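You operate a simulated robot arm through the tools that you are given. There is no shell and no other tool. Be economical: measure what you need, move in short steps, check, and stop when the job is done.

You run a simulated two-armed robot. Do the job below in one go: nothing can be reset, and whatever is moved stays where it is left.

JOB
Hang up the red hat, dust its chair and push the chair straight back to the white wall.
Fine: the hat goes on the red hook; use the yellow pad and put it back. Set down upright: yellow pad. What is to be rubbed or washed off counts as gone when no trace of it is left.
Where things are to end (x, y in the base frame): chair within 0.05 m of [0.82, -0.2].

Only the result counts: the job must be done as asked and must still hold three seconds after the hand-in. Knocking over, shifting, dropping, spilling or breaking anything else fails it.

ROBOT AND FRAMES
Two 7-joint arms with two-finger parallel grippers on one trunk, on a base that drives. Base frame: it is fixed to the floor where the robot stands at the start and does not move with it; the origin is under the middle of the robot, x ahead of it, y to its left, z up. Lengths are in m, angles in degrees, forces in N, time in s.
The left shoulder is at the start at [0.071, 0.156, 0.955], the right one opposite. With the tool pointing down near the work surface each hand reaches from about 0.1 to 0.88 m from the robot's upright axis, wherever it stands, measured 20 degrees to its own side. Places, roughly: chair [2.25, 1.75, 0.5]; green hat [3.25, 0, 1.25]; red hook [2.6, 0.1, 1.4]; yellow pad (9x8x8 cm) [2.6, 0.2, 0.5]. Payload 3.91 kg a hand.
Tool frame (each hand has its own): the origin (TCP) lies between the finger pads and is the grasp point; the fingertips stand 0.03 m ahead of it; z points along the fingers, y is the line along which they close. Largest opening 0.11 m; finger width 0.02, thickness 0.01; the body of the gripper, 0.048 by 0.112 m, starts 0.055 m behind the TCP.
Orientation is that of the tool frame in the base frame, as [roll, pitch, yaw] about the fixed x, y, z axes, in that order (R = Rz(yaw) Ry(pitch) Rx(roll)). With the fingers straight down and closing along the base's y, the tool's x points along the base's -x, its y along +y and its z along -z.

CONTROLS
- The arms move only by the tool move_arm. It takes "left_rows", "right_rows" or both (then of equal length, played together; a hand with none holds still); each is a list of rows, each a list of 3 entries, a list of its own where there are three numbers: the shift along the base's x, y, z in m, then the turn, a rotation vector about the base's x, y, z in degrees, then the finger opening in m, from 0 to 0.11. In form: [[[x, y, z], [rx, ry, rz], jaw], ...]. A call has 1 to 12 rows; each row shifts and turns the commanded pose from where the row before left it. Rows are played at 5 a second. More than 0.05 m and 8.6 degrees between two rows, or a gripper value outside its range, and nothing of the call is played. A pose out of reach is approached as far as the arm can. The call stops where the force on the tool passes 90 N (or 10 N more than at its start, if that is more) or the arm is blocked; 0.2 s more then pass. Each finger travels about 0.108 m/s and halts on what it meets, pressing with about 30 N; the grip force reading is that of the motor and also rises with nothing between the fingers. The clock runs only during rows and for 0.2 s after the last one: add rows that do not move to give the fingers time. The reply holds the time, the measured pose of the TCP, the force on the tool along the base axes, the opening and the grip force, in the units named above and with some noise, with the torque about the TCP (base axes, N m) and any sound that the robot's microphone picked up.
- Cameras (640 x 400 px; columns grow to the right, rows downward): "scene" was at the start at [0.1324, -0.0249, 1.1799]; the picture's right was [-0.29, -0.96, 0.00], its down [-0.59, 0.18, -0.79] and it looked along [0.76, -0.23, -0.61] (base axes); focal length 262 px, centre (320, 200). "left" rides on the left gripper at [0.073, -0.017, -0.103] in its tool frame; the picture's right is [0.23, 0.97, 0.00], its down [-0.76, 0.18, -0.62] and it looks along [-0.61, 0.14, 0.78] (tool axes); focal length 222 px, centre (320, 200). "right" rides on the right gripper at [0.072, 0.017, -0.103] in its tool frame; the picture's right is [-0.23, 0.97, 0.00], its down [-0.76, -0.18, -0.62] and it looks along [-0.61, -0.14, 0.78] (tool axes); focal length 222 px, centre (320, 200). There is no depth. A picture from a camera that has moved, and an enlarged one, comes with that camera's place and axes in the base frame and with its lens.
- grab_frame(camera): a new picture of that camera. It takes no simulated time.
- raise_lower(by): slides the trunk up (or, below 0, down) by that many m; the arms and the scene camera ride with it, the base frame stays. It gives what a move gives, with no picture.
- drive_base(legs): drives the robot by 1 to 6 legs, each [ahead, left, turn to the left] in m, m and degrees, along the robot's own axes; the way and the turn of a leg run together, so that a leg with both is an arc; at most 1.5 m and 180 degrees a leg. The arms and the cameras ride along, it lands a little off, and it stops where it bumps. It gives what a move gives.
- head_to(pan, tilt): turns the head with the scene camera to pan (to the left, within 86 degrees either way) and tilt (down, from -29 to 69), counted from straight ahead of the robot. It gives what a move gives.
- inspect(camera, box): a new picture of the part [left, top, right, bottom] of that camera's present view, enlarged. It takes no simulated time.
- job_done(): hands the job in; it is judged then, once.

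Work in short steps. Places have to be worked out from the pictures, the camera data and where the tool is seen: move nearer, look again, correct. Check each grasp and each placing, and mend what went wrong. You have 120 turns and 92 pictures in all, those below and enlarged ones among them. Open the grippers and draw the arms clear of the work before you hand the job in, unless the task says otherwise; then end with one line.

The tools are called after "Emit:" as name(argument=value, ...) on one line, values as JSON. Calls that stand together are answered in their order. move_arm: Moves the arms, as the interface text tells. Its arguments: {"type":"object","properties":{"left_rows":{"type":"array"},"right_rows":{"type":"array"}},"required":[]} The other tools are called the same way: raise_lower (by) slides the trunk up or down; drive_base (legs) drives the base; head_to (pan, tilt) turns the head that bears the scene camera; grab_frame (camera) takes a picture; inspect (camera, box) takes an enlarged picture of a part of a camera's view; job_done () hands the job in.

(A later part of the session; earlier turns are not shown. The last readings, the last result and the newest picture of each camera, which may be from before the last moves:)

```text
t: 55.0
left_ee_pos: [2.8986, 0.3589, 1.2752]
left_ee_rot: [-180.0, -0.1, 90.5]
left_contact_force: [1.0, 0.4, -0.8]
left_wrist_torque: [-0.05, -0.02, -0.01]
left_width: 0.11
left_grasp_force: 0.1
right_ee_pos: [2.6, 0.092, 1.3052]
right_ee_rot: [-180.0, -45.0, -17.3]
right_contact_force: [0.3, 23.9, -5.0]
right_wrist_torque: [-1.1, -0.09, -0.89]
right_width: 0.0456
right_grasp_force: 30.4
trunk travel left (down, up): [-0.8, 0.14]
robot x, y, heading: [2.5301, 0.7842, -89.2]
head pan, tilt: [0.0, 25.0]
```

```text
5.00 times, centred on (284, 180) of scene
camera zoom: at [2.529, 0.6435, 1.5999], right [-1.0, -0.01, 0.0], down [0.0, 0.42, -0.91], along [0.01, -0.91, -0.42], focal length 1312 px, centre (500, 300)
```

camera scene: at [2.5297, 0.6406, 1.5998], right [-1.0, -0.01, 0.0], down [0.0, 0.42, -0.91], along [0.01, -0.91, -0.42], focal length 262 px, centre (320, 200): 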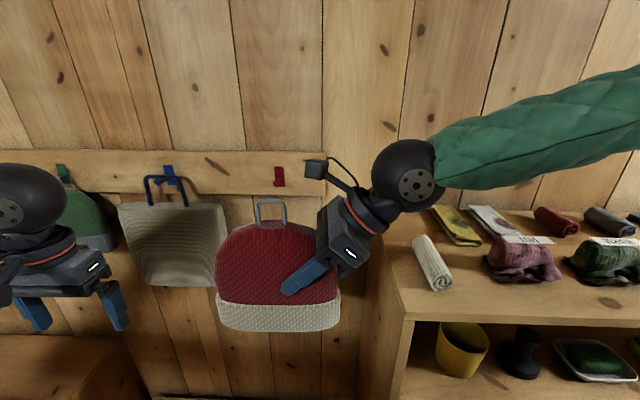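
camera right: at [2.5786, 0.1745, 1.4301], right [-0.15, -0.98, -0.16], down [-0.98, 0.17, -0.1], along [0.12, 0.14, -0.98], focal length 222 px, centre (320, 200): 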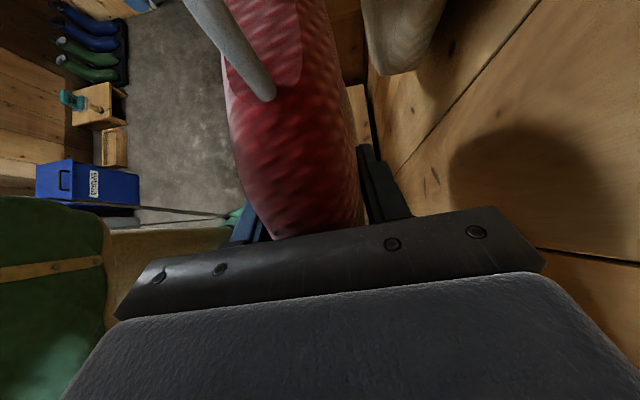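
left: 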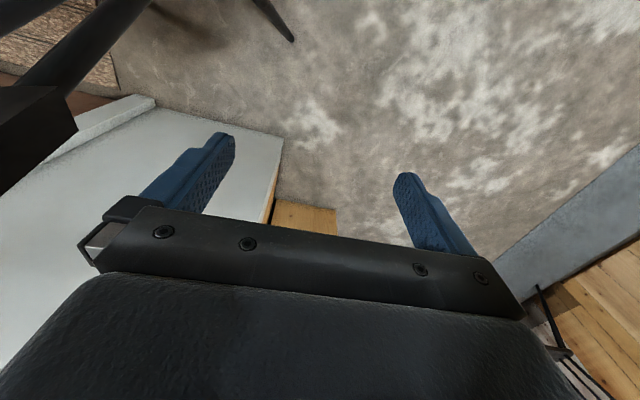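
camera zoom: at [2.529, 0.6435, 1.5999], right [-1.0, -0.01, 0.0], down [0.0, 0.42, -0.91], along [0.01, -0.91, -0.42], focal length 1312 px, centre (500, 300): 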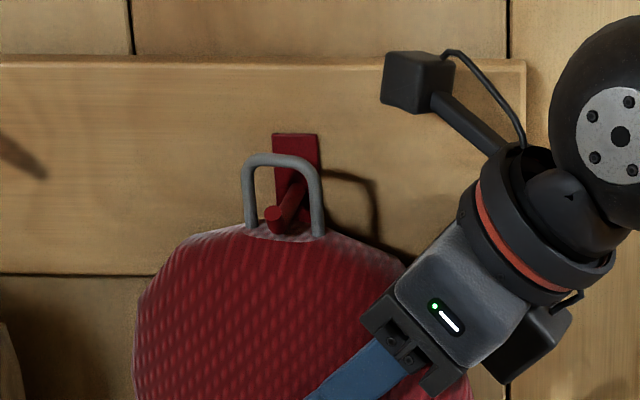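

Contact 24 N at about 4 cm toward the hand: the palm corner touches the board. The loop has passed the tip, so I back off 3 mm and lower 16 mm onto the peg.

Emit:
move_arm(right_rows=[[[0, 0.003, 0], [0, 0, 0], 0.02], [[0, 0, -0.006], [0, 0, 0], 0.02], [[0, 0, -0.006], [0, 0, 0], 0.02], [[0, 0, -0.004], [0, 0, 0], 0.02], [[0, 0, 0], [0, 0, 0], 0.02]])

Emit:
inspect(camera="scene", box=[240, 155, 320, 205])

```text
t: 56.2
left_ee_pos: [2.8996, 0.3583, 1.2746]
left_ee_rot: [-179.9, -0.1, 90.7]
left_contact_force: [-0.3, 0.2, 0.2]
left_wrist_torque: [0.0, -0.02, 0.03]
left_width: 0.1099
left_grasp_force: 0.0
right_ee_pos: [2.6013, 0.0916, 1.2895]
right_ee_rot: [-180.0, -45.0, -17.4]
right_contact_force: [0.6, 4.8, 2.8]
right_wrist_torque: [-0.44, 0.14, -0.15]
right_width: 0.0458
right_grasp_force: 30.1
trunk travel left (down, up): [-0.8, 0.14]
robot x, y, heading: [2.5313, 0.7841, -89.5]
head pan, tilt: [0.0, 25.0]
```

```text
8.00 times, centred on (280, 180) of scene
camera zoom: at [2.5298, 0.6415, 1.5998], right [-1.0, -0.01, 0.0], down [0.0, 0.42, -0.91], along [0.01, -0.91, -0.42], focal length 2099 px, centre (640, 360)
```

zoom: 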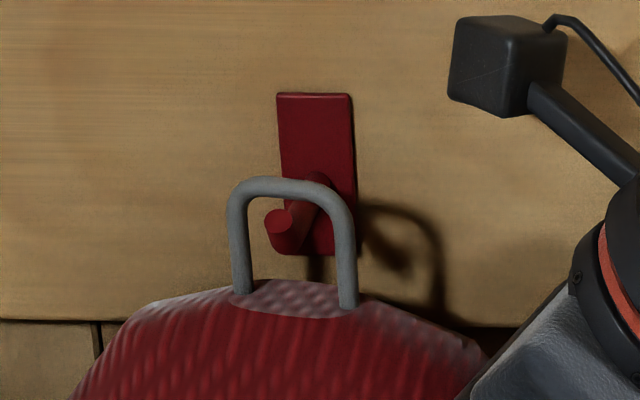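

The peg runs through the loop with the tip in front of it. I lower a few mm more until the loop bears.

Emit:
move_arm(right_rows=[[[0, 0.001, -0.004], [0, 0, 0], 0.02], [[0, 0.001, -0.003], [0, 0, 0], 0.02], [[0, 0, 0], [0, 0, 0], 0.02]])

Emit:
inspect(camera="scene", box=[240, 155, 320, 205])

```text
t: 57.0
left_ee_pos: [2.9003, 0.3592, 1.2758]
left_ee_rot: [180.0, 0.0, 90.6]
left_contact_force: [0.5, 0.1, 0.5]
left_wrist_torque: [0.01, 0.01, -0.02]
left_width: 0.1101
left_grasp_force: 0.0
right_ee_pos: [2.6015, 0.0937, 1.2857]
right_ee_rot: [179.8, -45.2, -17.3]
right_contact_force: [5.3, -4.6, 27.6]
right_wrist_torque: [0.12, -0.43, -0.07]
right_width: 0.0459
right_grasp_force: 30.2
trunk travel left (down, up): [-0.8, 0.14]
robot x, y, heading: [2.5273, 0.7787, -89.2]
head pan, tilt: [0.0, 25.0]
```

```text
8.00 times, centred on (280, 180) of scene
camera zoom: at [2.5302, 0.6421, 1.6003], right [-1.0, -0.01, 0.0], down [0.0, 0.42, -0.91], along [0.01, -0.91, -0.42], focal length 2099 px, centre (640, 360)
```

zoom: 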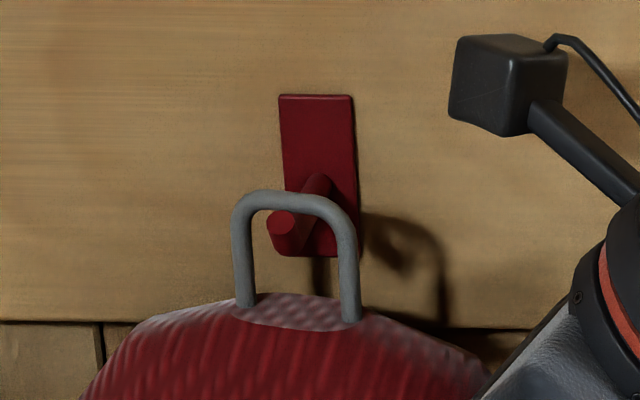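

The loop bears on the peg (27 N up). I relieve 3 mm, then open the fingers moderately (board is close) and let the hat hang.

Emit:
move_arm(right_rows=[[[0, 0, 0.003], [0, 0, 0], 0.03], [[0, 0, 0], [0, 0, 0], 0.05], [[0, 0, 0], [0, 0, 0], 0.06], [[0, 0, 0], [0, 0, 0], 0.07], [[0, 0, 0], [0, 0, 0], 0.07], [[0, 0, 0], [0, 0, 0], 0.07]])

Emit:
grab_frame(camera="scene")

Emit:
grab_frame(camera="right")

```text
t: 58.4
left_ee_pos: [2.8999, 0.3574, 1.2751]
left_ee_rot: [-180.0, -0.1, 90.6]
left_contact_force: [0.9, 0.1, -0.7]
left_wrist_torque: [0.02, -0.01, 0.01]
left_width: 0.1101
left_grasp_force: 0.0
right_ee_pos: [2.5992, 0.0938, 1.2858]
right_ee_rot: [180.0, -45.0, -17.4]
right_contact_force: [-0.2, 0.2, -0.2]
right_wrist_torque: [0.02, 0.01, 0.0]
right_width: 0.0702
right_grasp_force: 0.0
trunk travel left (down, up): [-0.8, 0.14]
robot x, y, heading: [2.5246, 0.7837, -89.4]
head pan, tilt: [0.0, 25.0]
```

```text
57 pictures are left
camera scene: at [2.5299, 0.6408, 1.5998], right [-1.0, -0.01, 0.0], down [0.0, 0.42, -0.91], along [0.01, -0.91, -0.42], focal length 262 px, centre (320, 200)
```

scene: 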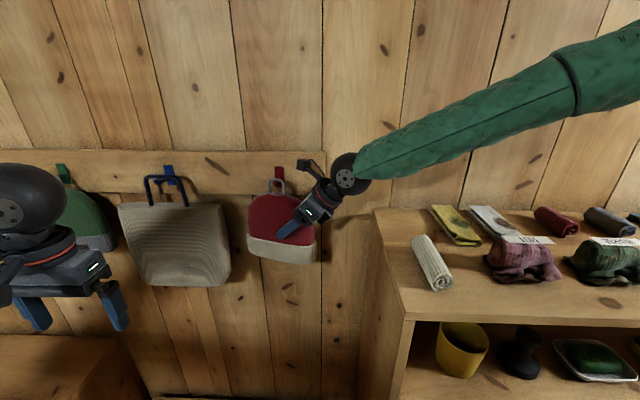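

```text
56 pictures are left
camera right: at [2.5748, 0.0841, 1.4089], right [-0.44, -0.88, -0.16], down [-0.88, 0.46, -0.1], along [0.16, 0.1, -0.98], focal length 222 px, centre (320, 200)
```

right: 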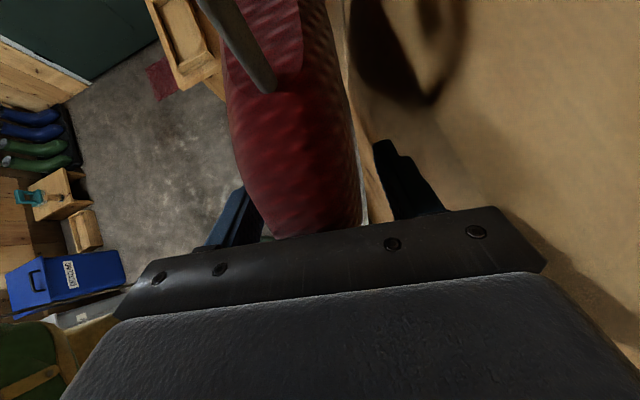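

Hat hangs on its own (no load on the hand). I withdraw along the hand's own axis, then away from the wall.

Emit:
move_arm(right_rows=[[[-0.01, 0.003, 0.0105], [0, 0, 0], 0.07], [[-0.02, 0.006, 0.021], [0, 0, 0], 0.07], [[-0.02, 0.006, 0.021], [0, 0, 0], 0.07], [[-0.025, 0.008, 0.026], [0, 0, 0], 0.07], [[-0.02, 0.03, 0.02], [0, 0, 0], 0.07], [[0, 0.045, 0], [0, 0, 0], 0.07], [[0, 0.045, 0], [0, 0, 0], 0.07], [[0, 0.045, 0], [0, 0, 0], 0.07], [[0, 0.045, 0], [0, 0, 0], 0.07], [[0, 0.045, 0], [0, 0, 0], 0.07], [[0, 0.045, 0], [0, 0, 0], 0.07]])

Emit:
grab_frame(camera="scene")

Emit:
inspect(camera="scene", box=[220, 150, 348, 230])

```text
t: 60.8
left_ee_pos: [2.8989, 0.3586, 1.2757]
left_ee_rot: [179.9, 0.0, 90.6]
left_contact_force: [-0.1, 1.3, 0.4]
left_wrist_torque: [0.03, -0.02, -0.04]
left_width: 0.1101
left_grasp_force: 0.1
right_ee_pos: [2.5258, 0.3496, 1.4223]
right_ee_rot: [-180.0, -44.9, -17.4]
right_contact_force: [-0.4, -0.1, 0.6]
right_wrist_torque: [0.01, 0.03, -0.03]
right_width: 0.0699
right_grasp_force: 0.1
right hand out of reach, approached as far as the arm can: row 9, 10, 11
trunk travel left (down, up): [-0.8, 0.14]
robot x, y, heading: [2.53, 0.7839, -89.2]
head pan, tilt: [0.0, 25.0]
```

```text
55 pictures are left
camera scene: at [2.53, 0.6426, 1.5999], right [-1.0, -0.01, 0.0], down [0.0, 0.42, -0.91], along [0.01, -0.91, -0.42], focal length 262 px, centre (320, 200)
```

scene: 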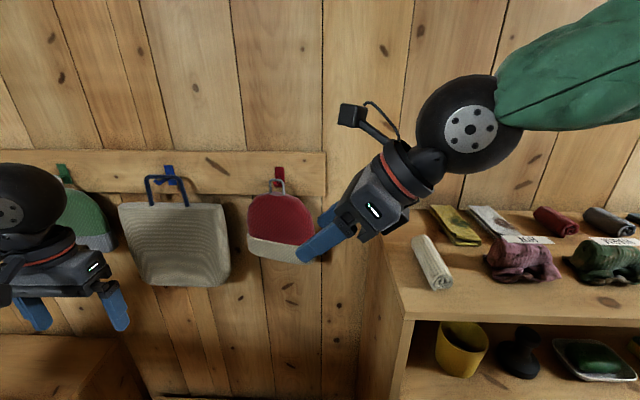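

```text
5.00 times, centred on (284, 190) of scene
camera zoom: at [2.53, 0.6426, 1.5999], right [-1.0, -0.01, 0.0], down [0.0, 0.42, -0.91], along [0.01, -0.91, -0.42], focal length 1312 px, centre (500, 250)
```

zoom: 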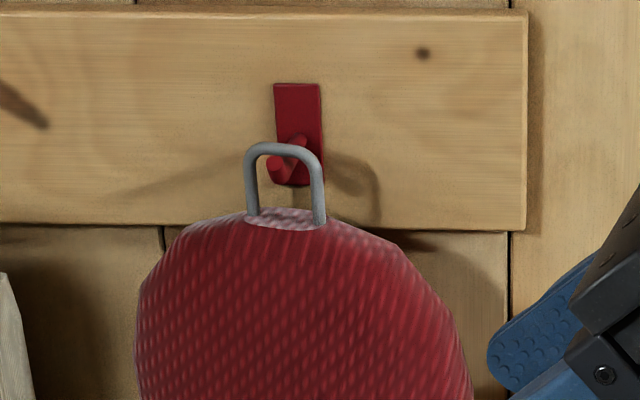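

Hat hangs safely. Now the pad: I back off 0.25 m, lower the trunk 0.4 m and look at it.

Emit:
drive_base(legs=[[-0.25, 0, 0]])

Emit:
raise_lower(by=-0.4)

Emit:
head_to(pan=5, tilt=40)

Emit:
grab_frame(camera="scene")

```text
t: 62.6
left_ee_pos: [2.8986, 0.6138, 1.2749]
left_ee_rot: [179.9, -0.1, 90.7]
left_contact_force: [0.7, 0.3, 0.5]
left_wrist_torque: [0.03, -0.03, 0.0]
left_width: 0.1097
left_grasp_force: 0.1
right_ee_pos: [2.5229, 0.6038, 1.4214]
right_ee_rot: [-179.8, -45.0, -17.4]
right_contact_force: [0.1, 0.5, -0.3]
right_wrist_torque: [0.02, -0.02, -0.02]
right_width: 0.0701
right_grasp_force: 0.0
trunk travel left (down, up): [-0.8, 0.14]
robot x, y, heading: [2.5276, 1.0351, -89.3]
head pan, tilt: [0.0, 25.0]
```

```text
t: 66.4
left_ee_pos: [2.8972, 0.6124, 0.8755]
left_ee_rot: [180.0, -0.2, 90.7]
left_contact_force: [0.4, -0.1, -0.9]
left_wrist_torque: [0.01, 0.0, 0.0]
left_width: 0.1102
left_grasp_force: 0.0
right_ee_pos: [2.5229, 0.6032, 1.0236]
right_ee_rot: [-180.0, -44.9, -17.4]
right_contact_force: [-0.1, 0.3, -0.9]
right_wrist_torque: [0.02, -0.02, -0.01]
right_width: 0.0698
right_grasp_force: 0.0
trunk travel left (down, up): [-0.4, 0.54]
robot x, y, heading: [2.5291, 1.0367, -89.3]
head pan, tilt: [0.0, 25.0]
```

```text
t: 67.2
left_ee_pos: [2.8982, 0.6132, 0.8749]
left_ee_rot: [180.0, -0.1, 90.7]
left_contact_force: [0.4, 0.1, 0.4]
left_wrist_torque: [0.0, -0.01, 0.0]
left_width: 0.1099
left_grasp_force: 0.2
right_ee_pos: [2.5234, 0.6041, 1.0219]
right_ee_rot: [-179.9, -44.9, -17.4]
right_contact_force: [-0.7, 0.3, 0.0]
right_wrist_torque: [0.02, -0.01, 0.0]
right_width: 0.0699
right_grasp_force: 0.0
trunk travel left (down, up): [-0.4, 0.54]
robot x, y, heading: [2.531, 1.0409, -89.7]
head pan, tilt: [5.0, 40.0]
```

```text
53 pictures are left
camera scene: at [2.5343, 0.9038, 1.1765], right [-1.0, -0.1, 0.0], down [-0.06, 0.64, -0.77], along [0.08, -0.76, -0.64], focal length 262 px, centre (320, 200)
```

scene: 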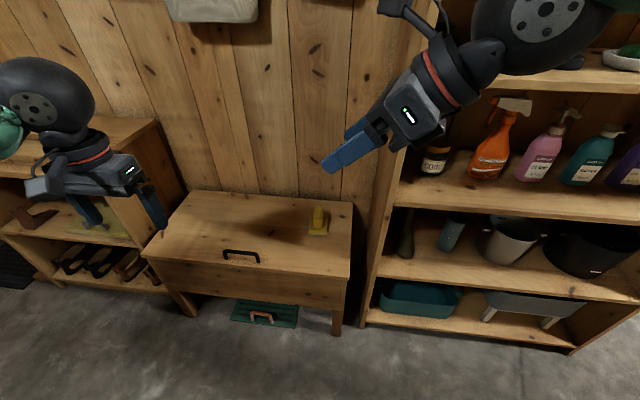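

The pad stands near (2.615, 0.22) on the bench. I shift the right hand aside, drive 0.12 m forward and bring the left hand toward the pad.

Emit:
move_arm(right_rows=[[[-0.03, 0.01, 0.02], [0, 0, 0], 0.07], [[-0.03, 0.01, 0.02], [0, 0, 0], 0.07], [[-0.03, 0.01, 0.02], [0, 0, 0], 0.07], [[-0.03, 0.01, 0.02], [0, 0, 0], 0.07]])

Emit:
drive_base(legs=[[0.12, 0, 0]])

Emit:
move_arm(left_rows=[[[-0.028, -0.014, -0.005], [0, 0, 0], 0.11], [[-0.028, -0.014, -0.005], [0, 0, 0], 0.11], [[-0.028, -0.014, -0.005], [0, 0, 0], 0.11], [[-0.028, -0.014, -0.005], [0, 0, 0], 0.11], [[-0.028, -0.014, -0.005], [0, 0, 0], 0.11], [[-0.028, -0.014, -0.005], [0, 0, 0], 0.11], [[-0.028, -0.014, -0.005], [0, 0, 0], 0.11], [[-0.028, -0.014, -0.005], [0, 0, 0], 0.11], [[-0.028, -0.014, -0.005], [0, 0, 0], 0.11], [[-0.028, -0.014, -0.005], [0, 0, 0], 0.11]])

Emit:
grab_frame(camera="scene")

Emit:
grab_frame(camera="left")

```text
t: 68.2
left_ee_pos: [2.8966, 0.6134, 0.8761]
left_ee_rot: [180.0, -0.1, 90.8]
left_contact_force: [0.0, 1.2, 0.7]
left_wrist_torque: [-0.02, -0.01, 0.02]
left_width: 0.11
left_grasp_force: 0.0
right_ee_pos: [2.403, 0.6382, 1.103]
right_ee_rot: [-179.7, -45.0, -16.9]
right_contact_force: [-0.2, 0.5, 0.6]
right_wrist_torque: [-0.01, -0.01, 0.02]
right_width: 0.07
right_grasp_force: 0.0
right hand out of reach, approached as far as the arm can: row 1
trunk travel left (down, up): [-0.4, 0.54]
robot x, y, heading: [2.526, 1.0388, -89.2]
head pan, tilt: [5.0, 40.0]
```

```text
t: 69.5
left_ee_pos: [2.8986, 0.4895, 0.8741]
left_ee_rot: [180.0, -0.1, 90.6]
left_contact_force: [0.8, -0.8, 1.0]
left_wrist_torque: [0.02, 0.0, 0.01]
left_width: 0.1102
left_grasp_force: 0.1
right_ee_pos: [2.4047, 0.5169, 1.102]
right_ee_rot: [-179.5, -44.9, -17.1]
right_contact_force: [0.3, -1.0, 0.4]
right_wrist_torque: [0.06, 0.01, 0.04]
right_width: 0.0699
right_grasp_force: 0.0
trunk travel left (down, up): [-0.4, 0.54]
robot x, y, heading: [2.528, 0.9193, -89.4]
head pan, tilt: [5.0, 40.0]
```

```text
t: 71.7
left_ee_pos: [2.6191, 0.3528, 0.824]
left_ee_rot: [180.0, -0.1, 90.5]
left_contact_force: [-0.5, 0.8, 0.0]
left_wrist_torque: [0.0, -0.03, 0.0]
left_width: 0.1101
left_grasp_force: 0.1
right_ee_pos: [2.4042, 0.5169, 1.1029]
right_ee_rot: [-179.6, -45.1, -17.0]
right_contact_force: [0.0, -0.3, 1.0]
right_wrist_torque: [0.01, 0.01, -0.01]
right_width: 0.0702
right_grasp_force: 0.2
trunk travel left (down, up): [-0.4, 0.54]
robot x, y, heading: [2.5277, 0.9157, -89.4]
head pan, tilt: [5.0, 40.0]
```

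```text
52 pictures are left
camera scene: at [2.5349, 0.782, 1.1764], right [-1.0, -0.1, 0.0], down [-0.06, 0.64, -0.77], along [0.07, -0.76, -0.64], focal length 262 px, centre (320, 200)
```

scene: 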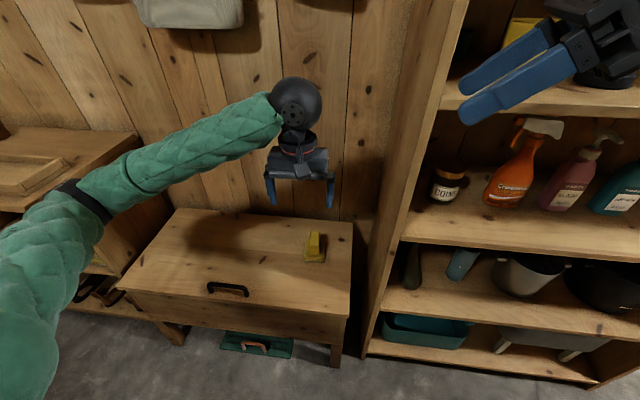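

```text
51 pictures are left
camera left: at [2.6011, 0.425, 0.9266], right [0.97, 0.24, 0.0], down [0.19, -0.76, 0.62], along [0.15, -0.6, -0.78], focal length 222 px, centre (320, 200)
```

left: 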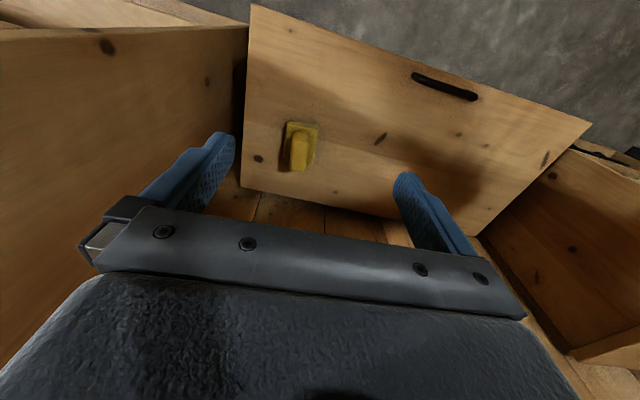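

Pad handle is at about (2.61, 0.215). I move above it at z≈0.66 and look from closer.

Emit:
move_arm(left_rows=[[[-0.003, -0.025, -0.03], [0, 0, 0], 0.11], [[-0.003, -0.025, -0.03], [0, 0, 0], 0.11], [[-0.003, -0.025, -0.03], [0, 0, 0], 0.11], [[0, -0.025, -0.03], [0, 0, 0], 0.11], [[0, -0.025, -0.03], [0, 0, 0], 0.11], [[0, -0.013, -0.014], [0, 0, 0], 0.11], [[0, 0, 0], [0, 0, 0], 0.11]])

Emit:
inspect(camera="scene", box=[240, 150, 400, 250])

Emit:
grab_frame(camera="left")

```text
t: 73.2
left_ee_pos: [2.6096, 0.2132, 0.6621]
left_ee_rot: [180.0, 0.0, 90.5]
left_contact_force: [-0.2, -0.1, -0.8]
left_wrist_torque: [0.01, 0.0, 0.01]
left_width: 0.1102
left_grasp_force: 0.0
right_ee_pos: [2.4044, 0.5165, 1.1035]
right_ee_rot: [-179.8, -45.0, -17.0]
right_contact_force: [-0.2, -0.5, 0.8]
right_wrist_torque: [0.0, -0.04, 0.02]
right_width: 0.0702
right_grasp_force: 0.0
trunk travel left (down, up): [-0.4, 0.54]
robot x, y, heading: [2.5279, 0.9194, -89.4]
head pan, tilt: [5.0, 40.0]
```

```text
4.00 times, centred on (320, 200) of scene
camera zoom: at [2.5352, 0.7824, 1.1765], right [-1.0, -0.1, 0.0], down [-0.06, 0.64, -0.77], along [0.07, -0.76, -0.64], focal length 1049 px, centre (320, 200)
```

zoom: 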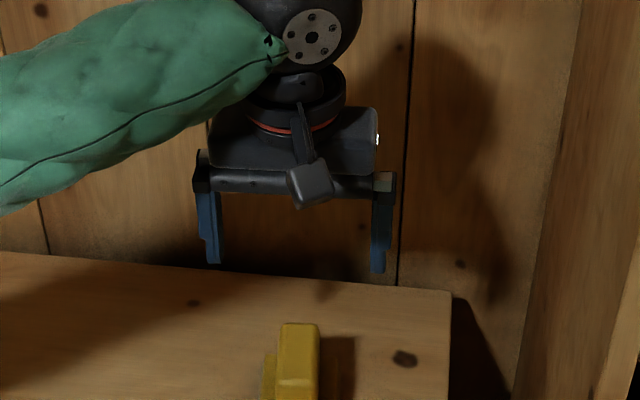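

```text
49 pictures are left
camera left: at [2.5916, 0.286, 0.7635], right [0.97, 0.24, 0.0], down [0.19, -0.76, 0.62], along [0.15, -0.6, -0.78], focal length 222 px, centre (320, 200)
```

left: 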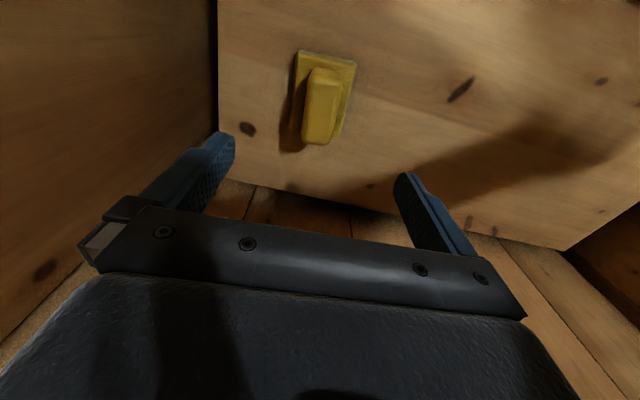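

The handle ridge runs along y from 0.195 to 0.257 at x≈2.61, about 3 cm wide. I descend over it to TCP z≈0.527.

Emit:
move_arm(left_rows=[[[0, 0.013, -0.03], [0, 0, 0], 0.11], [[0, 0, -0.03], [0, 0, 0], 0.11], [[0, 0, -0.03], [0, 0, 0], 0.11], [[0, 0, -0.025], [0, 0, 0], 0.11], [[0, 0, -0.02], [0, 0, 0], 0.11], [[0, 0, 0], [0, 0, 0], 0.11]])

Emit:
inspect(camera="scene", box=[240, 180, 400, 280])

Emit:
grab_frame(camera="left")

```text
t: 74.7
left_ee_pos: [2.6107, 0.2259, 0.5247]
left_ee_rot: [180.0, 0.0, 90.6]
left_contact_force: [0.5, 0.1, 0.1]
left_wrist_torque: [0.01, 0.02, -0.01]
left_width: 0.1101
left_grasp_force: 0.0
right_ee_pos: [2.4042, 0.5177, 1.1042]
right_ee_rot: [-179.7, -45.0, -17.0]
right_contact_force: [-0.4, 0.2, 0.1]
right_wrist_torque: [0.0, -0.01, 0.0]
right_width: 0.0701
right_grasp_force: 0.0
trunk travel left (down, up): [-0.4, 0.54]
robot x, y, heading: [2.5293, 0.9143, -89.4]
head pan, tilt: [5.0, 40.0]
```

```text
4.00 times, centred on (320, 230) of scene
camera zoom: at [2.5351, 0.7824, 1.1765], right [-1.0, -0.1, 0.0], down [-0.06, 0.64, -0.77], along [0.07, -0.76, -0.64], focal length 1049 px, centre (320, 80)
```

zoom: 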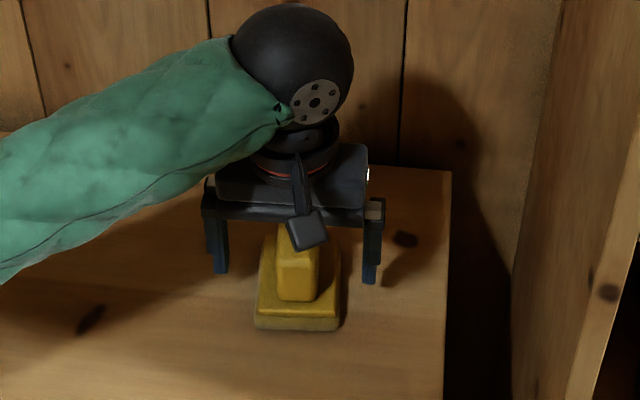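

```text
47 pictures are left
camera left: at [2.5933, 0.2985, 0.6279], right [0.97, 0.24, 0.0], down [0.19, -0.76, 0.62], along [0.15, -0.6, -0.78], focal length 222 px, centre (320, 200)
```

left: 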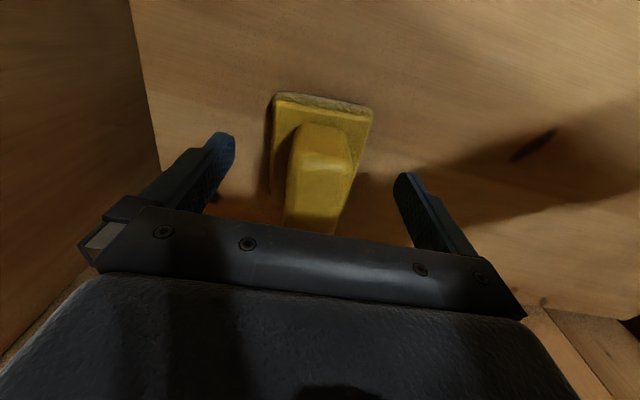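

The handle is centred between the fingers. Closing, with rows to let them settle.

Emit:
move_arm(left_rows=[[[0, 0, 0], [0, 0, 0], 0.08], [[0, 0, 0], [0, 0, 0], 0.05], [[0, 0, 0], [0, 0, 0], 0.03], [[0, 0, 0], [0, 0, 0], 0.01], [[0, 0, 0], [0, 0, 0], 0.01], [[0, 0, 0], [0, 0, 0], 0.01]])

Emit:
move_arm(left_rows=[[[0, 0, 0.02], [0, 0, 0], 0.01], [[0, 0, 0.04], [0, 0, 0], 0.01], [[0, 0, 0.045], [0, 0, 0], 0.01], [[0, 0, 0.045], [0, 0, 0], 0.01], [[0, 0, 0.045], [0, 0, 0], 0.01], [[0, 0.045, 0.045], [0, 0, 0], 0.01], [[0, 0.04, 0.045], [0, 0, 0], 0.01], [[0, 0.04, 0.045], [0, 0, 0], 0.01], [[0, 0, 0], [0, 0, 0], 0.01]])

Emit:
grab_frame(camera="scene")

Emit:
grab_frame(camera="left")

```text
t: 76.0
left_ee_pos: [2.6115, 0.2265, 0.5274]
left_ee_rot: [-180.0, -0.1, 90.6]
left_contact_force: [0.1, -0.5, 0.6]
left_wrist_torque: [-0.02, 0.02, 0.02]
left_width: 0.0336
left_grasp_force: 30.2
right_ee_pos: [2.4025, 0.5178, 1.1042]
right_ee_rot: [-179.7, -45.0, -16.9]
right_contact_force: [-0.6, -0.8, 0.9]
right_wrist_torque: [-0.05, -0.02, 0.01]
right_width: 0.0701
right_grasp_force: 0.0
trunk travel left (down, up): [-0.4, 0.54]
robot x, y, heading: [2.5261, 0.9202, -89.4]
head pan, tilt: [5.0, 40.0]
```

```text
refused: row 6 steps farther than a row can; nothing moved
```

```text
46 pictures are left
camera scene: at [2.5351, 0.7824, 1.1765], right [-1.0, -0.1, 0.0], down [-0.06, 0.64, -0.77], along [0.07, -0.76, -0.64], focal length 262 px, centre (320, 200)
```

scene: 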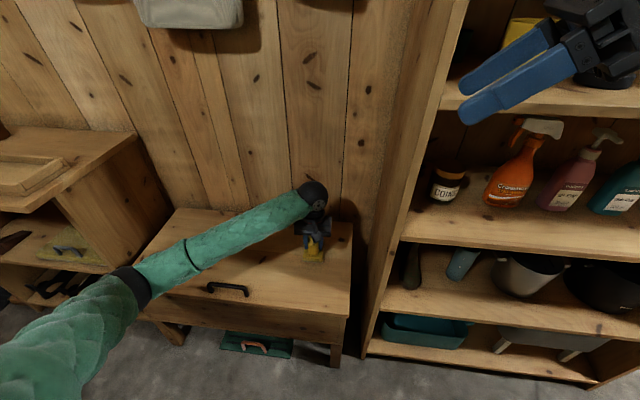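

```text
45 pictures are left
camera left: at [2.5933, 0.2984, 0.6281], right [0.97, 0.24, 0.0], down [0.19, -0.76, 0.62], along [0.15, -0.6, -0.78], focal length 222 px, centre (320, 200)
```

left: 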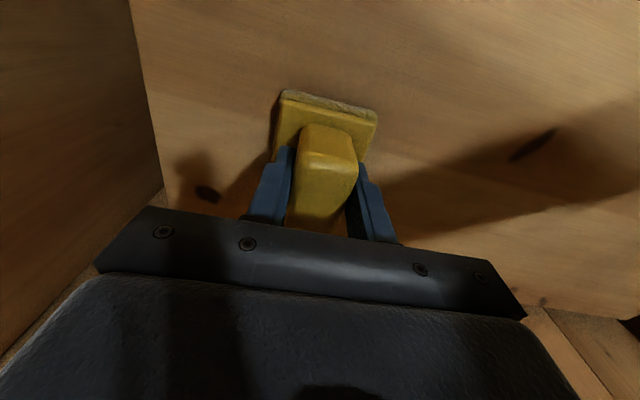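

Pad gripped at 3.4 cm width, 30 N. The lift was refused for step size, so I lift in smaller steps.

Emit:
move_arm(left_rows=[[[0, 0, 0.02], [0, 0, 0], 0.01], [[0, 0, 0.04], [0, 0, 0], 0.01], [[0, 0, 0.045], [0, 0, 0], 0.01], [[0, 0, 0.045], [0, 0, 0], 0.01], [[0, 0, 0.045], [0, 0, 0], 0.01], [[0, 0.03, 0.035], [0, 0, 0], 0.01], [[0, 0.03, 0.035], [0, 0, 0], 0.01], [[0, 0.03, 0.035], [0, 0, 0], 0.01], [[0, 0.03, 0.03], [0, 0, 0], 0.01], [[0, 0.03, 0], [0, 0, 0], 0.01], [[0, 0, 0], [0, 0, 0], 0.01]])

Emit:
grab_frame(camera="scene")

```text
t: 78.5
left_ee_pos: [2.6111, 0.3763, 0.8552]
left_ee_rot: [-180.0, -0.1, 90.7]
left_contact_force: [0.1, 0.6, -1.4]
left_wrist_torque: [-0.02, -0.03, -0.02]
left_width: 0.0335
left_grasp_force: 30.1
right_ee_pos: [2.4041, 0.5174, 1.1039]
right_ee_rot: [-179.6, -45.0, -17.0]
right_contact_force: [0.0, 0.0, 0.5]
right_wrist_torque: [-0.01, 0.0, 0.01]
right_width: 0.0701
right_grasp_force: 0.0
trunk travel left (down, up): [-0.4, 0.54]
robot x, y, heading: [2.5294, 0.919, -89.5]
head pan, tilt: [5.0, 40.0]
```

```text
44 pictures are left
camera scene: at [2.5351, 0.7822, 1.1764], right [-1.0, -0.1, 0.0], down [-0.06, 0.64, -0.77], along [0.07, -0.76, -0.64], focal length 262 px, centre (320, 200)
```

scene: 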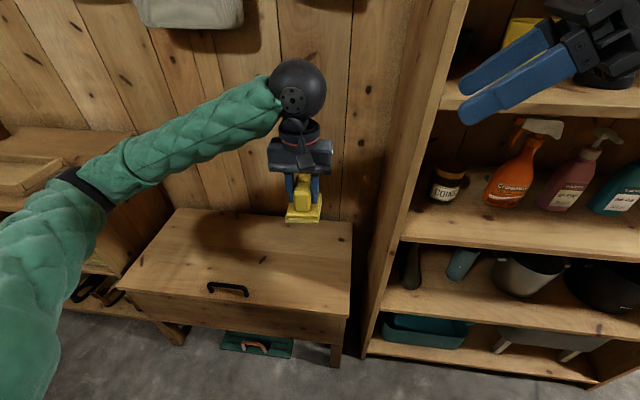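

Pad lifted cleanly. I tuck the left hand in and drive back the way I came, stopping to check before the chair.

Emit:
move_arm(left_rows=[[[0.03, 0.02, 0], [0, 0, 0], 0.01], [[0.03, 0.02, 0], [0, 0, 0], 0.01], [[0.03, 0.02, 0], [0, 0, 0], 0.01], [[0.03, 0.01, 0], [0, 0, 0], 0.01], [[0, 0, 0], [0, 0, 0], 0.01]])

Emit:
drive_base(legs=[[-0.1, 0, -0.5], [0, -1.3, 0], [0, -1.2, 0], [0, 0, 90]])

Emit:
head_to(pan=-35, tilt=35)

Emit:
grab_frame(camera="scene")

```text
t: 79.7
left_ee_pos: [2.7299, 0.4476, 0.8551]
left_ee_rot: [180.0, -0.1, 90.6]
left_contact_force: [0.3, 0.6, -1.0]
left_wrist_torque: [-0.05, 0.01, -0.02]
left_width: 0.0333
left_grasp_force: 29.9
right_ee_pos: [2.4038, 0.517, 1.1031]
right_ee_rot: [-179.6, -45.0, -16.9]
right_contact_force: [-0.3, -0.9, -0.6]
right_wrist_torque: [0.01, 0.01, -0.01]
right_width: 0.07
right_grasp_force: 0.1
trunk travel left (down, up): [-0.4, 0.54]
robot x, y, heading: [2.5302, 0.9177, -89.4]
head pan, tilt: [5.0, 40.0]
```

```text
t: 96.6
left_ee_pos: [0.4625, 1.178, 0.8546]
left_ee_rot: [179.9, -0.1, -174.3]
left_contact_force: [0.2, -0.5, -1.4]
left_wrist_torque: [0.01, 0.01, 0.01]
left_width: 0.0334
left_grasp_force: 29.7
right_ee_pos: [0.4226, 0.8495, 1.1044]
right_ee_rot: [-179.7, -45.0, 78.1]
right_contact_force: [0.5, -0.2, 0.9]
right_wrist_torque: [-0.05, 0.02, -0.03]
right_width: 0.07
right_grasp_force: 0.1
trunk travel left (down, up): [-0.4, 0.54]
robot x, y, heading: [0.0151, 0.9374, 5.6]
head pan, tilt: [5.0, 40.0]
```

```text
t: 97.7
left_ee_pos: [0.4638, 1.1796, 0.8561]
left_ee_rot: [-179.9, -0.1, -174.3]
left_contact_force: [-0.3, -0.8, -0.9]
left_wrist_torque: [-0.03, 0.0, 0.02]
left_width: 0.0333
left_grasp_force: 29.9
right_ee_pos: [0.4223, 0.8505, 1.1029]
right_ee_rot: [-179.8, -45.1, 78.2]
right_contact_force: [0.1, 0.8, 0.2]
right_wrist_torque: [-0.03, -0.03, -0.01]
right_width: 0.0698
right_grasp_force: 0.0
trunk travel left (down, up): [-0.4, 0.54]
robot x, y, heading: [0.0141, 0.9358, 5.8]
head pan, tilt: [-35.0, 35.0]
```

```text
43 pictures are left
camera scene: at [0.1392, 0.8988, 1.184], right [-0.49, -0.87, 0.0], down [-0.5, 0.28, -0.82], along [0.71, -0.4, -0.57], focal length 262 px, centre (320, 200)
```

scene: 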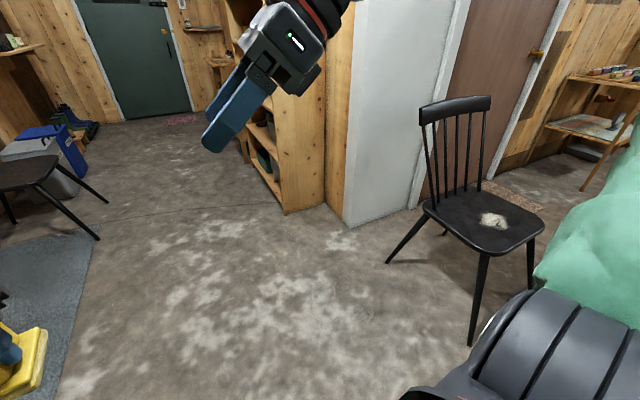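

Chair: seat centre ≈(0.575, -0.2), feet x 0.32–0.85, dust on the seat. I straighten, back up slightly, and side-step right to y≈-0.25.

Emit:
drive_base(legs=[[-0.06, 0, -5.8], [0, -1.15, 0]])

Emit:
head_to(pan=0, tilt=45)

Emit:
grab_frame(camera="scene")

```text
t: 104.0
left_ee_pos: [0.4262, -0.0043, 0.8545]
left_ee_rot: [180.0, 0.0, -179.6]
left_contact_force: [0.0, -0.8, -0.6]
left_wrist_torque: [0.01, 0.0, 0.02]
left_width: 0.0335
left_grasp_force: 29.8
right_ee_pos: [0.3548, -0.3298, 1.1035]
right_ee_rot: [-179.8, -45.0, 72.7]
right_contact_force: [0.4, 0.2, -0.6]
right_wrist_torque: [-0.01, 0.0, 0.02]
right_width: 0.07
right_grasp_force: 0.0
trunk travel left (down, up): [-0.4, 0.54]
robot x, y, heading: [-0.0433, -0.2031, 0.7]
head pan, tilt: [-35.0, 35.0]
```

```text
t: 105.0
left_ee_pos: [0.4261, -0.0052, 0.8553]
left_ee_rot: [180.0, 0.0, -179.7]
left_contact_force: [0.7, 0.8, -1.1]
left_wrist_torque: [0.0, 0.03, -0.01]
left_width: 0.0332
left_grasp_force: 30.2
right_ee_pos: [0.3546, -0.3294, 1.1032]
right_ee_rot: [-179.6, -45.0, 72.7]
right_contact_force: [0.5, -0.6, -0.3]
right_wrist_torque: [-0.03, -0.02, 0.04]
right_width: 0.0702
right_grasp_force: 0.1
trunk travel left (down, up): [-0.4, 0.54]
robot x, y, heading: [-0.0459, -0.2063, 0.3]
head pan, tilt: [0.0, 45.0]
```

```text
42 pictures are left
camera scene: at [0.086, -0.2034, 1.1692], right [0.0, -1.0, 0.0], down [-0.71, 0.0, -0.71], along [0.71, 0.0, -0.71], focal length 262 px, centre (320, 200)
```

scene: 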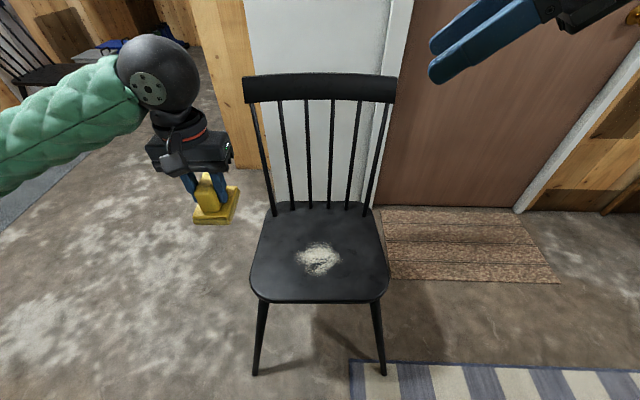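

Dust patch spans x 0.476–0.60, y -0.135 to -0.27. I bring the pad above its near-left corner.

Emit:
move_arm(left_rows=[[[0.007, -0.0225, -0.038], [0, 0, 0], 0.01], [[0.007, -0.0225, -0.038], [0, 0, 0], 0.01], [[0.007, -0.0225, -0.038], [0, 0, 0], 0.01], [[0.007, -0.0225, -0.038], [0, 0, 0], 0.01], [[0.007, -0.0225, -0.038], [0, 0, 0], 0.01], [[0.005, -0.0225, -0.038], [0, 0, 0], 0.01], [[0, 0, -0.03], [0, 0, 0], 0.01], [[0, 0, 0], [0, 0, 0], 0.01]])

Emit:
grab_frame(camera="scene")

```text
t: 106.8
left_ee_pos: [0.4668, -0.1394, 0.5966]
left_ee_rot: [-180.0, -0.1, -179.8]
left_contact_force: [-0.1, -0.8, 0.0]
left_wrist_torque: [0.01, 0.02, 0.01]
left_width: 0.0333
left_grasp_force: 29.9
right_ee_pos: [0.3538, -0.3304, 1.1023]
right_ee_rot: [-179.8, -44.9, 72.7]
right_contact_force: [0.8, -0.3, -0.1]
right_wrist_torque: [0.03, -0.01, 0.02]
right_width: 0.0698
right_grasp_force: 0.0
trunk travel left (down, up): [-0.4, 0.54]
robot x, y, heading: [-0.0441, -0.2036, 0.3]
head pan, tilt: [0.0, 45.0]
```

```text
41 pictures are left
camera scene: at [0.086, -0.2037, 1.1692], right [0.0, -1.0, 0.0], down [-0.71, 0.0, -0.71], along [0.71, 0.0, -0.71], focal length 262 px, centre (320, 200)
```

scene: 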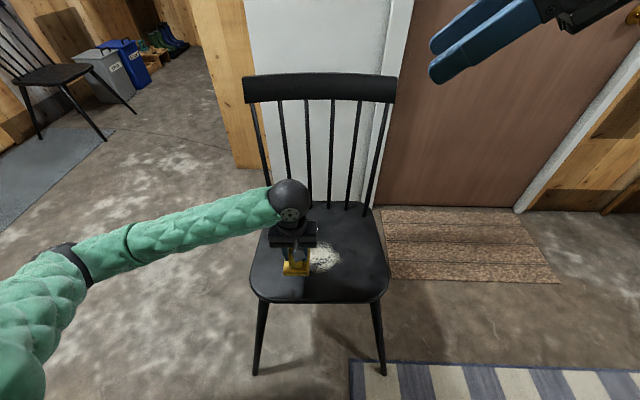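

I lower to just above the expected contact height, then feel for the seat.

Emit:
move_arm(left_rows=[[[0, 0, -0.03], [0, 0, 0], 0.01], [[0, 0, -0.03], [0, 0, 0], 0.01], [[0, 0, -0.006], [0, 0, 0], 0.01], [[0, 0, 0], [0, 0, 0], 0.01]])

Emit:
inspect(camera="scene", box=[230, 190, 410, 302])

```text
t: 107.8
left_ee_pos: [0.4673, -0.1397, 0.5312]
left_ee_rot: [-179.9, -0.2, -179.7]
left_contact_force: [-0.1, 0.9, -0.5]
left_wrist_torque: [-0.01, 0.02, 0.0]
left_width: 0.0337
left_grasp_force: 30.0
right_ee_pos: [0.3548, -0.33, 1.1037]
right_ee_rot: [-179.8, -45.0, 72.8]
right_contact_force: [0.0, -0.6, -0.5]
right_wrist_torque: [0.01, 0.04, 0.01]
right_width: 0.0698
right_grasp_force: 0.0
trunk travel left (down, up): [-0.4, 0.54]
robot x, y, heading: [-0.0405, -0.2057, 0.4]
head pan, tilt: [0.0, 45.0]
```

```text
3.56 times, centred on (320, 246) of scene
camera zoom: at [0.086, -0.2035, 1.1692], right [0.0, -1.0, 0.0], down [-0.71, 0.0, -0.71], along [0.71, 0.0, -0.71], focal length 933 px, centre (320, 36)
```

zoom: 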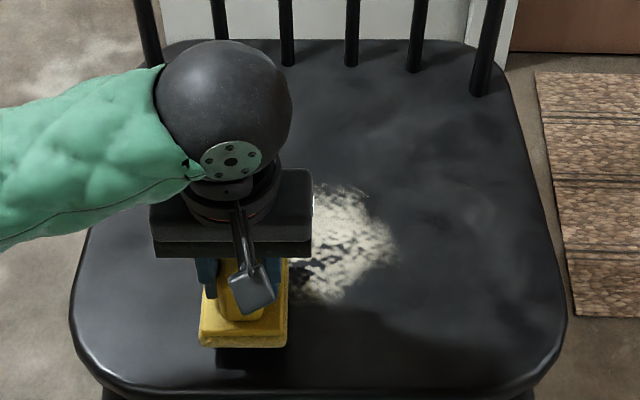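

No contact yet. I step down 4 mm at a time.

Emit:
move_arm(left_rows=[[[0, 0, -0.004], [0, 0, 0], 0.01], [[0, 0, -0.004], [0, 0, 0], 0.01], [[0, 0, 0], [0, 0, 0], 0.01]])

Emit:
move_arm(left_rows=[[[0, 0, -0.004], [0, 0, 0], 0.01], [[0, 0, 0], [0, 0, 0], 0.01]])

Emit:
move_arm(left_rows=[[[0, 0, -0.003], [0, 0, 0], 0.01], [[0, 0, 0], [0, 0, 0], 0.01]])

```text
t: 108.6
left_ee_pos: [0.4664, -0.1394, 0.5236]
left_ee_rot: [180.0, -0.1, -179.7]
left_contact_force: [-0.1, -0.4, -1.0]
left_wrist_torque: [-0.01, 0.04, -0.02]
left_width: 0.0336
left_grasp_force: 29.5
right_ee_pos: [0.3549, -0.3312, 1.1028]
right_ee_rot: [-179.7, -45.0, 72.8]
right_contact_force: [0.1, 0.4, 0.3]
right_wrist_torque: [-0.01, 0.01, -0.01]
right_width: 0.0699
right_grasp_force: 0.1
trunk travel left (down, up): [-0.4, 0.54]
robot x, y, heading: [-0.044, -0.2038, 0.2]
head pan, tilt: [0.0, 45.0]
```

```text
t: 109.2
left_ee_pos: [0.4674, -0.1398, 0.5188]
left_ee_rot: [179.9, -0.1, -179.7]
left_contact_force: [0.3, 0.4, -0.9]
left_wrist_torque: [-0.03, -0.01, -0.01]
left_width: 0.0332
left_grasp_force: 29.9
right_ee_pos: [0.3535, -0.3298, 1.1032]
right_ee_rot: [-179.6, -45.0, 72.8]
right_contact_force: [0.0, 0.2, 0.8]
right_wrist_torque: [-0.01, -0.01, -0.02]
right_width: 0.0701
right_grasp_force: 0.1
trunk travel left (down, up): [-0.4, 0.54]
robot x, y, heading: [-0.0423, -0.2043, 0.4]
head pan, tilt: [0.0, 45.0]
```

```text
t: 109.8
left_ee_pos: [0.4664, -0.1403, 0.5178]
left_ee_rot: [-180.0, -0.1, -179.7]
left_contact_force: [0.5, -1.1, -1.6]
left_wrist_torque: [-0.03, -0.05, 0.03]
left_width: 0.0337
left_grasp_force: 29.9
right_ee_pos: [0.3553, -0.3295, 1.1043]
right_ee_rot: [-179.7, -45.0, 72.8]
right_contact_force: [-0.3, -0.4, 0.5]
right_wrist_torque: [-0.02, 0.0, -0.02]
right_width: 0.07
right_grasp_force: 0.1
trunk travel left (down, up): [-0.4, 0.54]
robot x, y, heading: [-0.0442, -0.2041, 0.3]
head pan, tilt: [0.0, 45.0]
```

Still no contact at 0.518; I keep stepping down.

Emit:
move_arm(left_rows=[[[0, 0, -0.004], [0, 0, 0], 0.01], [[0, 0, 0], [0, 0, 0], 0.01]])

Emit:
move_arm(left_rows=[[[0, 0, -0.003], [0, 0, 0], 0.01], [[0, 0, 0], [0, 0, 0], 0.01]])

Emit:
move_arm(left_rows=[[[0, 0, -0.003], [0, 0, 0], 0.01], [[0, 0, 0], [0, 0, 0], 0.01]])

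```text
t: 110.4
left_ee_pos: [0.4656, -0.1406, 0.5138]
left_ee_rot: [180.0, 0.0, -179.7]
left_contact_force: [0.9, 0.1, 6.0]
left_wrist_torque: [0.09, 0.16, 0.0]
left_width: 0.0334
left_grasp_force: 29.9
right_ee_pos: [0.3548, -0.3298, 1.1032]
right_ee_rot: [-179.7, -45.0, 72.7]
right_contact_force: [0.4, -0.2, 0.4]
right_wrist_torque: [0.03, 0.02, 0.03]
right_width: 0.0701
right_grasp_force: 0.2
trunk travel left (down, up): [-0.4, 0.54]
robot x, y, heading: [-0.0436, -0.1997, 0.4]
head pan, tilt: [0.0, 45.0]
```

```text
t: 111.0
left_ee_pos: [0.4665, -0.1402, 0.5108]
left_ee_rot: [-179.9, 0.0, -179.7]
left_contact_force: [1.2, 3.9, 21.5]
left_wrist_torque: [0.12, -0.04, 0.02]
left_width: 0.0335
left_grasp_force: 30.2
right_ee_pos: [0.3532, -0.3299, 1.1042]
right_ee_rot: [-179.8, -44.9, 72.8]
right_contact_force: [-0.2, 0.2, -0.2]
right_wrist_torque: [-0.01, 0.0, -0.03]
right_width: 0.0699
right_grasp_force: 0.1
trunk travel left (down, up): [-0.4, 0.54]
robot x, y, heading: [-0.0448, -0.2011, 0.2]
head pan, tilt: [0.0, 45.0]
```

```text
t: 111.6
left_ee_pos: [0.466, -0.1405, 0.5068]
left_ee_rot: [180.0, -0.1, -179.7]
left_contact_force: [0.3, 1.7, 22.4]
left_wrist_torque: [0.08, 0.01, 0.02]
left_width: 0.0336
left_grasp_force: 30.2
right_ee_pos: [0.3528, -0.329, 1.1042]
right_ee_rot: [-179.7, -45.0, 72.8]
right_contact_force: [0.7, 0.1, 0.4]
right_wrist_torque: [0.04, 0.03, -0.02]
right_width: 0.07
right_grasp_force: 0.0
trunk travel left (down, up): [-0.4, 0.54]
robot x, y, heading: [-0.0444, -0.2067, 0.3]
head pan, tilt: [0.0, 45.0]
```

Contact at ~0.513, now 22 N. I ease to a lighter pressure and wipe the first two strokes along x.

Emit:
move_arm(left_rows=[[[0.034, 0, 0.003], [0, 0, 0], 0.01], [[0.034, 0, 0], [0, 0, 0], 0.01], [[0.034, 0, 0], [0, 0, 0], 0.01], [[0.034, 0, 0], [0, 0, 0], 0.01], [[0.034, 0, 0], [0, 0, 0], 0.01], [[0, -0.03, 0], [0, 0, 0], 0.01], [[-0.034, 0, 0], [0, 0, 0], 0.01], [[-0.034, 0, 0], [0, 0, 0], 0.01], [[-0.034, 0, 0], [0, 0, 0], 0.01], [[-0.034, 0, 0], [0, 0, 0], 0.01], [[-0.034, 0, 0], [0, 0, 0], 0.01], [[0, -0.03, 0], [0, 0, 0], 0.01]])

Emit:
grab_frame(camera="scene")

```text
t: 114.2
left_ee_pos: [0.4665, -0.1999, 0.5085]
left_ee_rot: [-180.0, -0.1, -179.6]
left_contact_force: [0.4, 0.3, 0.0]
left_wrist_torque: [-0.03, 0.01, 0.01]
left_width: 0.0336
left_grasp_force: 30.0
right_ee_pos: [0.3544, -0.3301, 1.103]
right_ee_rot: [-179.6, -44.9, 72.7]
right_contact_force: [-0.6, 0.4, 0.0]
right_wrist_torque: [-0.01, 0.0, 0.0]
right_width: 0.0703
right_grasp_force: 0.0
trunk travel left (down, up): [-0.4, 0.54]
robot x, y, heading: [-0.0448, -0.2074, 0.2]
head pan, tilt: [0.0, 45.0]
```

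```text
39 pictures are left
camera scene: at [0.0862, -0.2038, 1.1691], right [0.01, -1.0, 0.0], down [-0.71, 0.0, -0.71], along [0.71, 0.0, -0.71], focal length 262 px, centre (320, 200)
```

scene: 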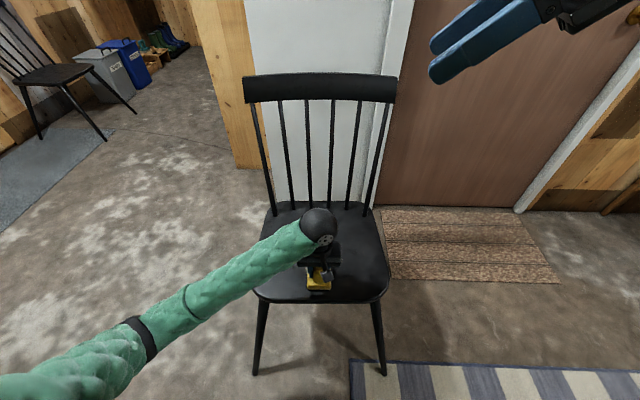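

No pressure left (pad slid up slightly in the grip), so I go down 4 mm and stroke at y -0.20 and -0.23.

Emit:
move_arm(left_rows=[[[0, 0, -0.004], [0, 0, 0], 0.01], [[0.04, 0, 0], [0, 0, 0], 0.01], [[0.045, 0, 0], [0, 0, 0], 0.01], [[0.045, 0, 0], [0, 0, 0], 0.01], [[0.045, 0, 0], [0, 0, 0], 0.01], [[0, -0.03, 0], [0, 0, 0], 0.01], [[-0.045, 0, 0], [0, 0, 0], 0.01], [[-0.045, 0, 0], [0, 0, 0], 0.01], [[-0.045, 0, 0], [0, 0, 0], 0.01], [[-0.04, 0, 0], [0, 0, 0], 0.01], [[0, -0.03, 0], [0, 0, 0], 0.01]])

Emit:
move_arm(left_rows=[[[0.04, 0, 0], [0, 0, 0], 0.01], [[0.045, 0, 0], [0, 0, 0], 0.01], [[0.045, 0, 0], [0, 0, 0], 0.01], [[0.045, 0, 0], [0, 0, 0], 0.01], [[0, -0.03, 0], [0, 0, 0], 0.01], [[-0.045, 0, 0], [0, 0, 0], 0.01], [[-0.045, 0, 0], [0, 0, 0], 0.01], [[-0.045, 0, 0], [0, 0, 0], 0.01], [[-0.04, 0, 0], [0, 0, 0], 0.01]])

Emit:
move_arm(left_rows=[[[0, 0.045, 0.02], [0, 0, 0], 0.01], [[0, 0.045, 0.02], [0, 0, 0], 0.01], [[-0.02, 0.04, 0.02], [0, 0, 0], 0.01], [[-0.02, 0.045, 0.02], [0, 0, 0], 0.01], [[-0.02, 0.045, 0.02], [0, 0, 0], 0.01], [[-0.02, 0.045, 0], [0, 0, 0], 0.01], [[0, 0.045, 0], [0, 0, 0], 0.01]])

Emit:
inspect(camera="scene", box=[230, 190, 410, 302])

```text
t: 116.6
left_ee_pos: [0.4682, -0.2591, 0.5048]
left_ee_rot: [-180.0, -0.2, -179.6]
left_contact_force: [0.4, -0.1, -0.3]
left_wrist_torque: [-0.03, 0.03, 0.0]
left_width: 0.0335
left_grasp_force: 30.4
right_ee_pos: [0.356, -0.3296, 1.103]
right_ee_rot: [-179.7, -44.9, 72.7]
right_contact_force: [-1.1, -0.2, 0.3]
right_wrist_torque: [0.04, 0.04, -0.03]
right_width: 0.0701
right_grasp_force: 0.1
trunk travel left (down, up): [-0.4, 0.54]
robot x, y, heading: [-0.0452, -0.2003, 0.2]
head pan, tilt: [0.0, 45.0]
```

```text
t: 118.6
left_ee_pos: [0.4654, -0.2883, 0.505]
left_ee_rot: [180.0, -0.1, -179.7]
left_contact_force: [0.9, -0.8, -1.2]
left_wrist_torque: [0.03, -0.03, 0.0]
left_width: 0.0333
left_grasp_force: 30.2
right_ee_pos: [0.3539, -0.3297, 1.1032]
right_ee_rot: [-179.8, -45.0, 72.7]
right_contact_force: [-0.1, -0.4, -0.3]
right_wrist_torque: [-0.02, 0.0, -0.03]
right_width: 0.0702
right_grasp_force: 0.1
trunk travel left (down, up): [-0.4, 0.54]
robot x, y, heading: [-0.0454, -0.2048, 0.3]
head pan, tilt: [0.0, 45.0]
```

```text
refused: row 4 steps farther than a row can; nothing moved
```

```text
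3.56 times, centred on (320, 246) of scene
camera zoom: at [0.0859, -0.2036, 1.1692], right [0.0, -1.0, 0.0], down [-0.71, 0.0, -0.71], along [0.71, 0.0, -0.71], focal length 933 px, centre (320, 36)
```

zoom: 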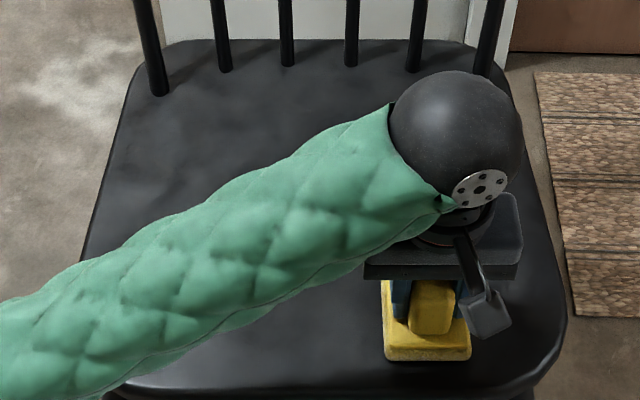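

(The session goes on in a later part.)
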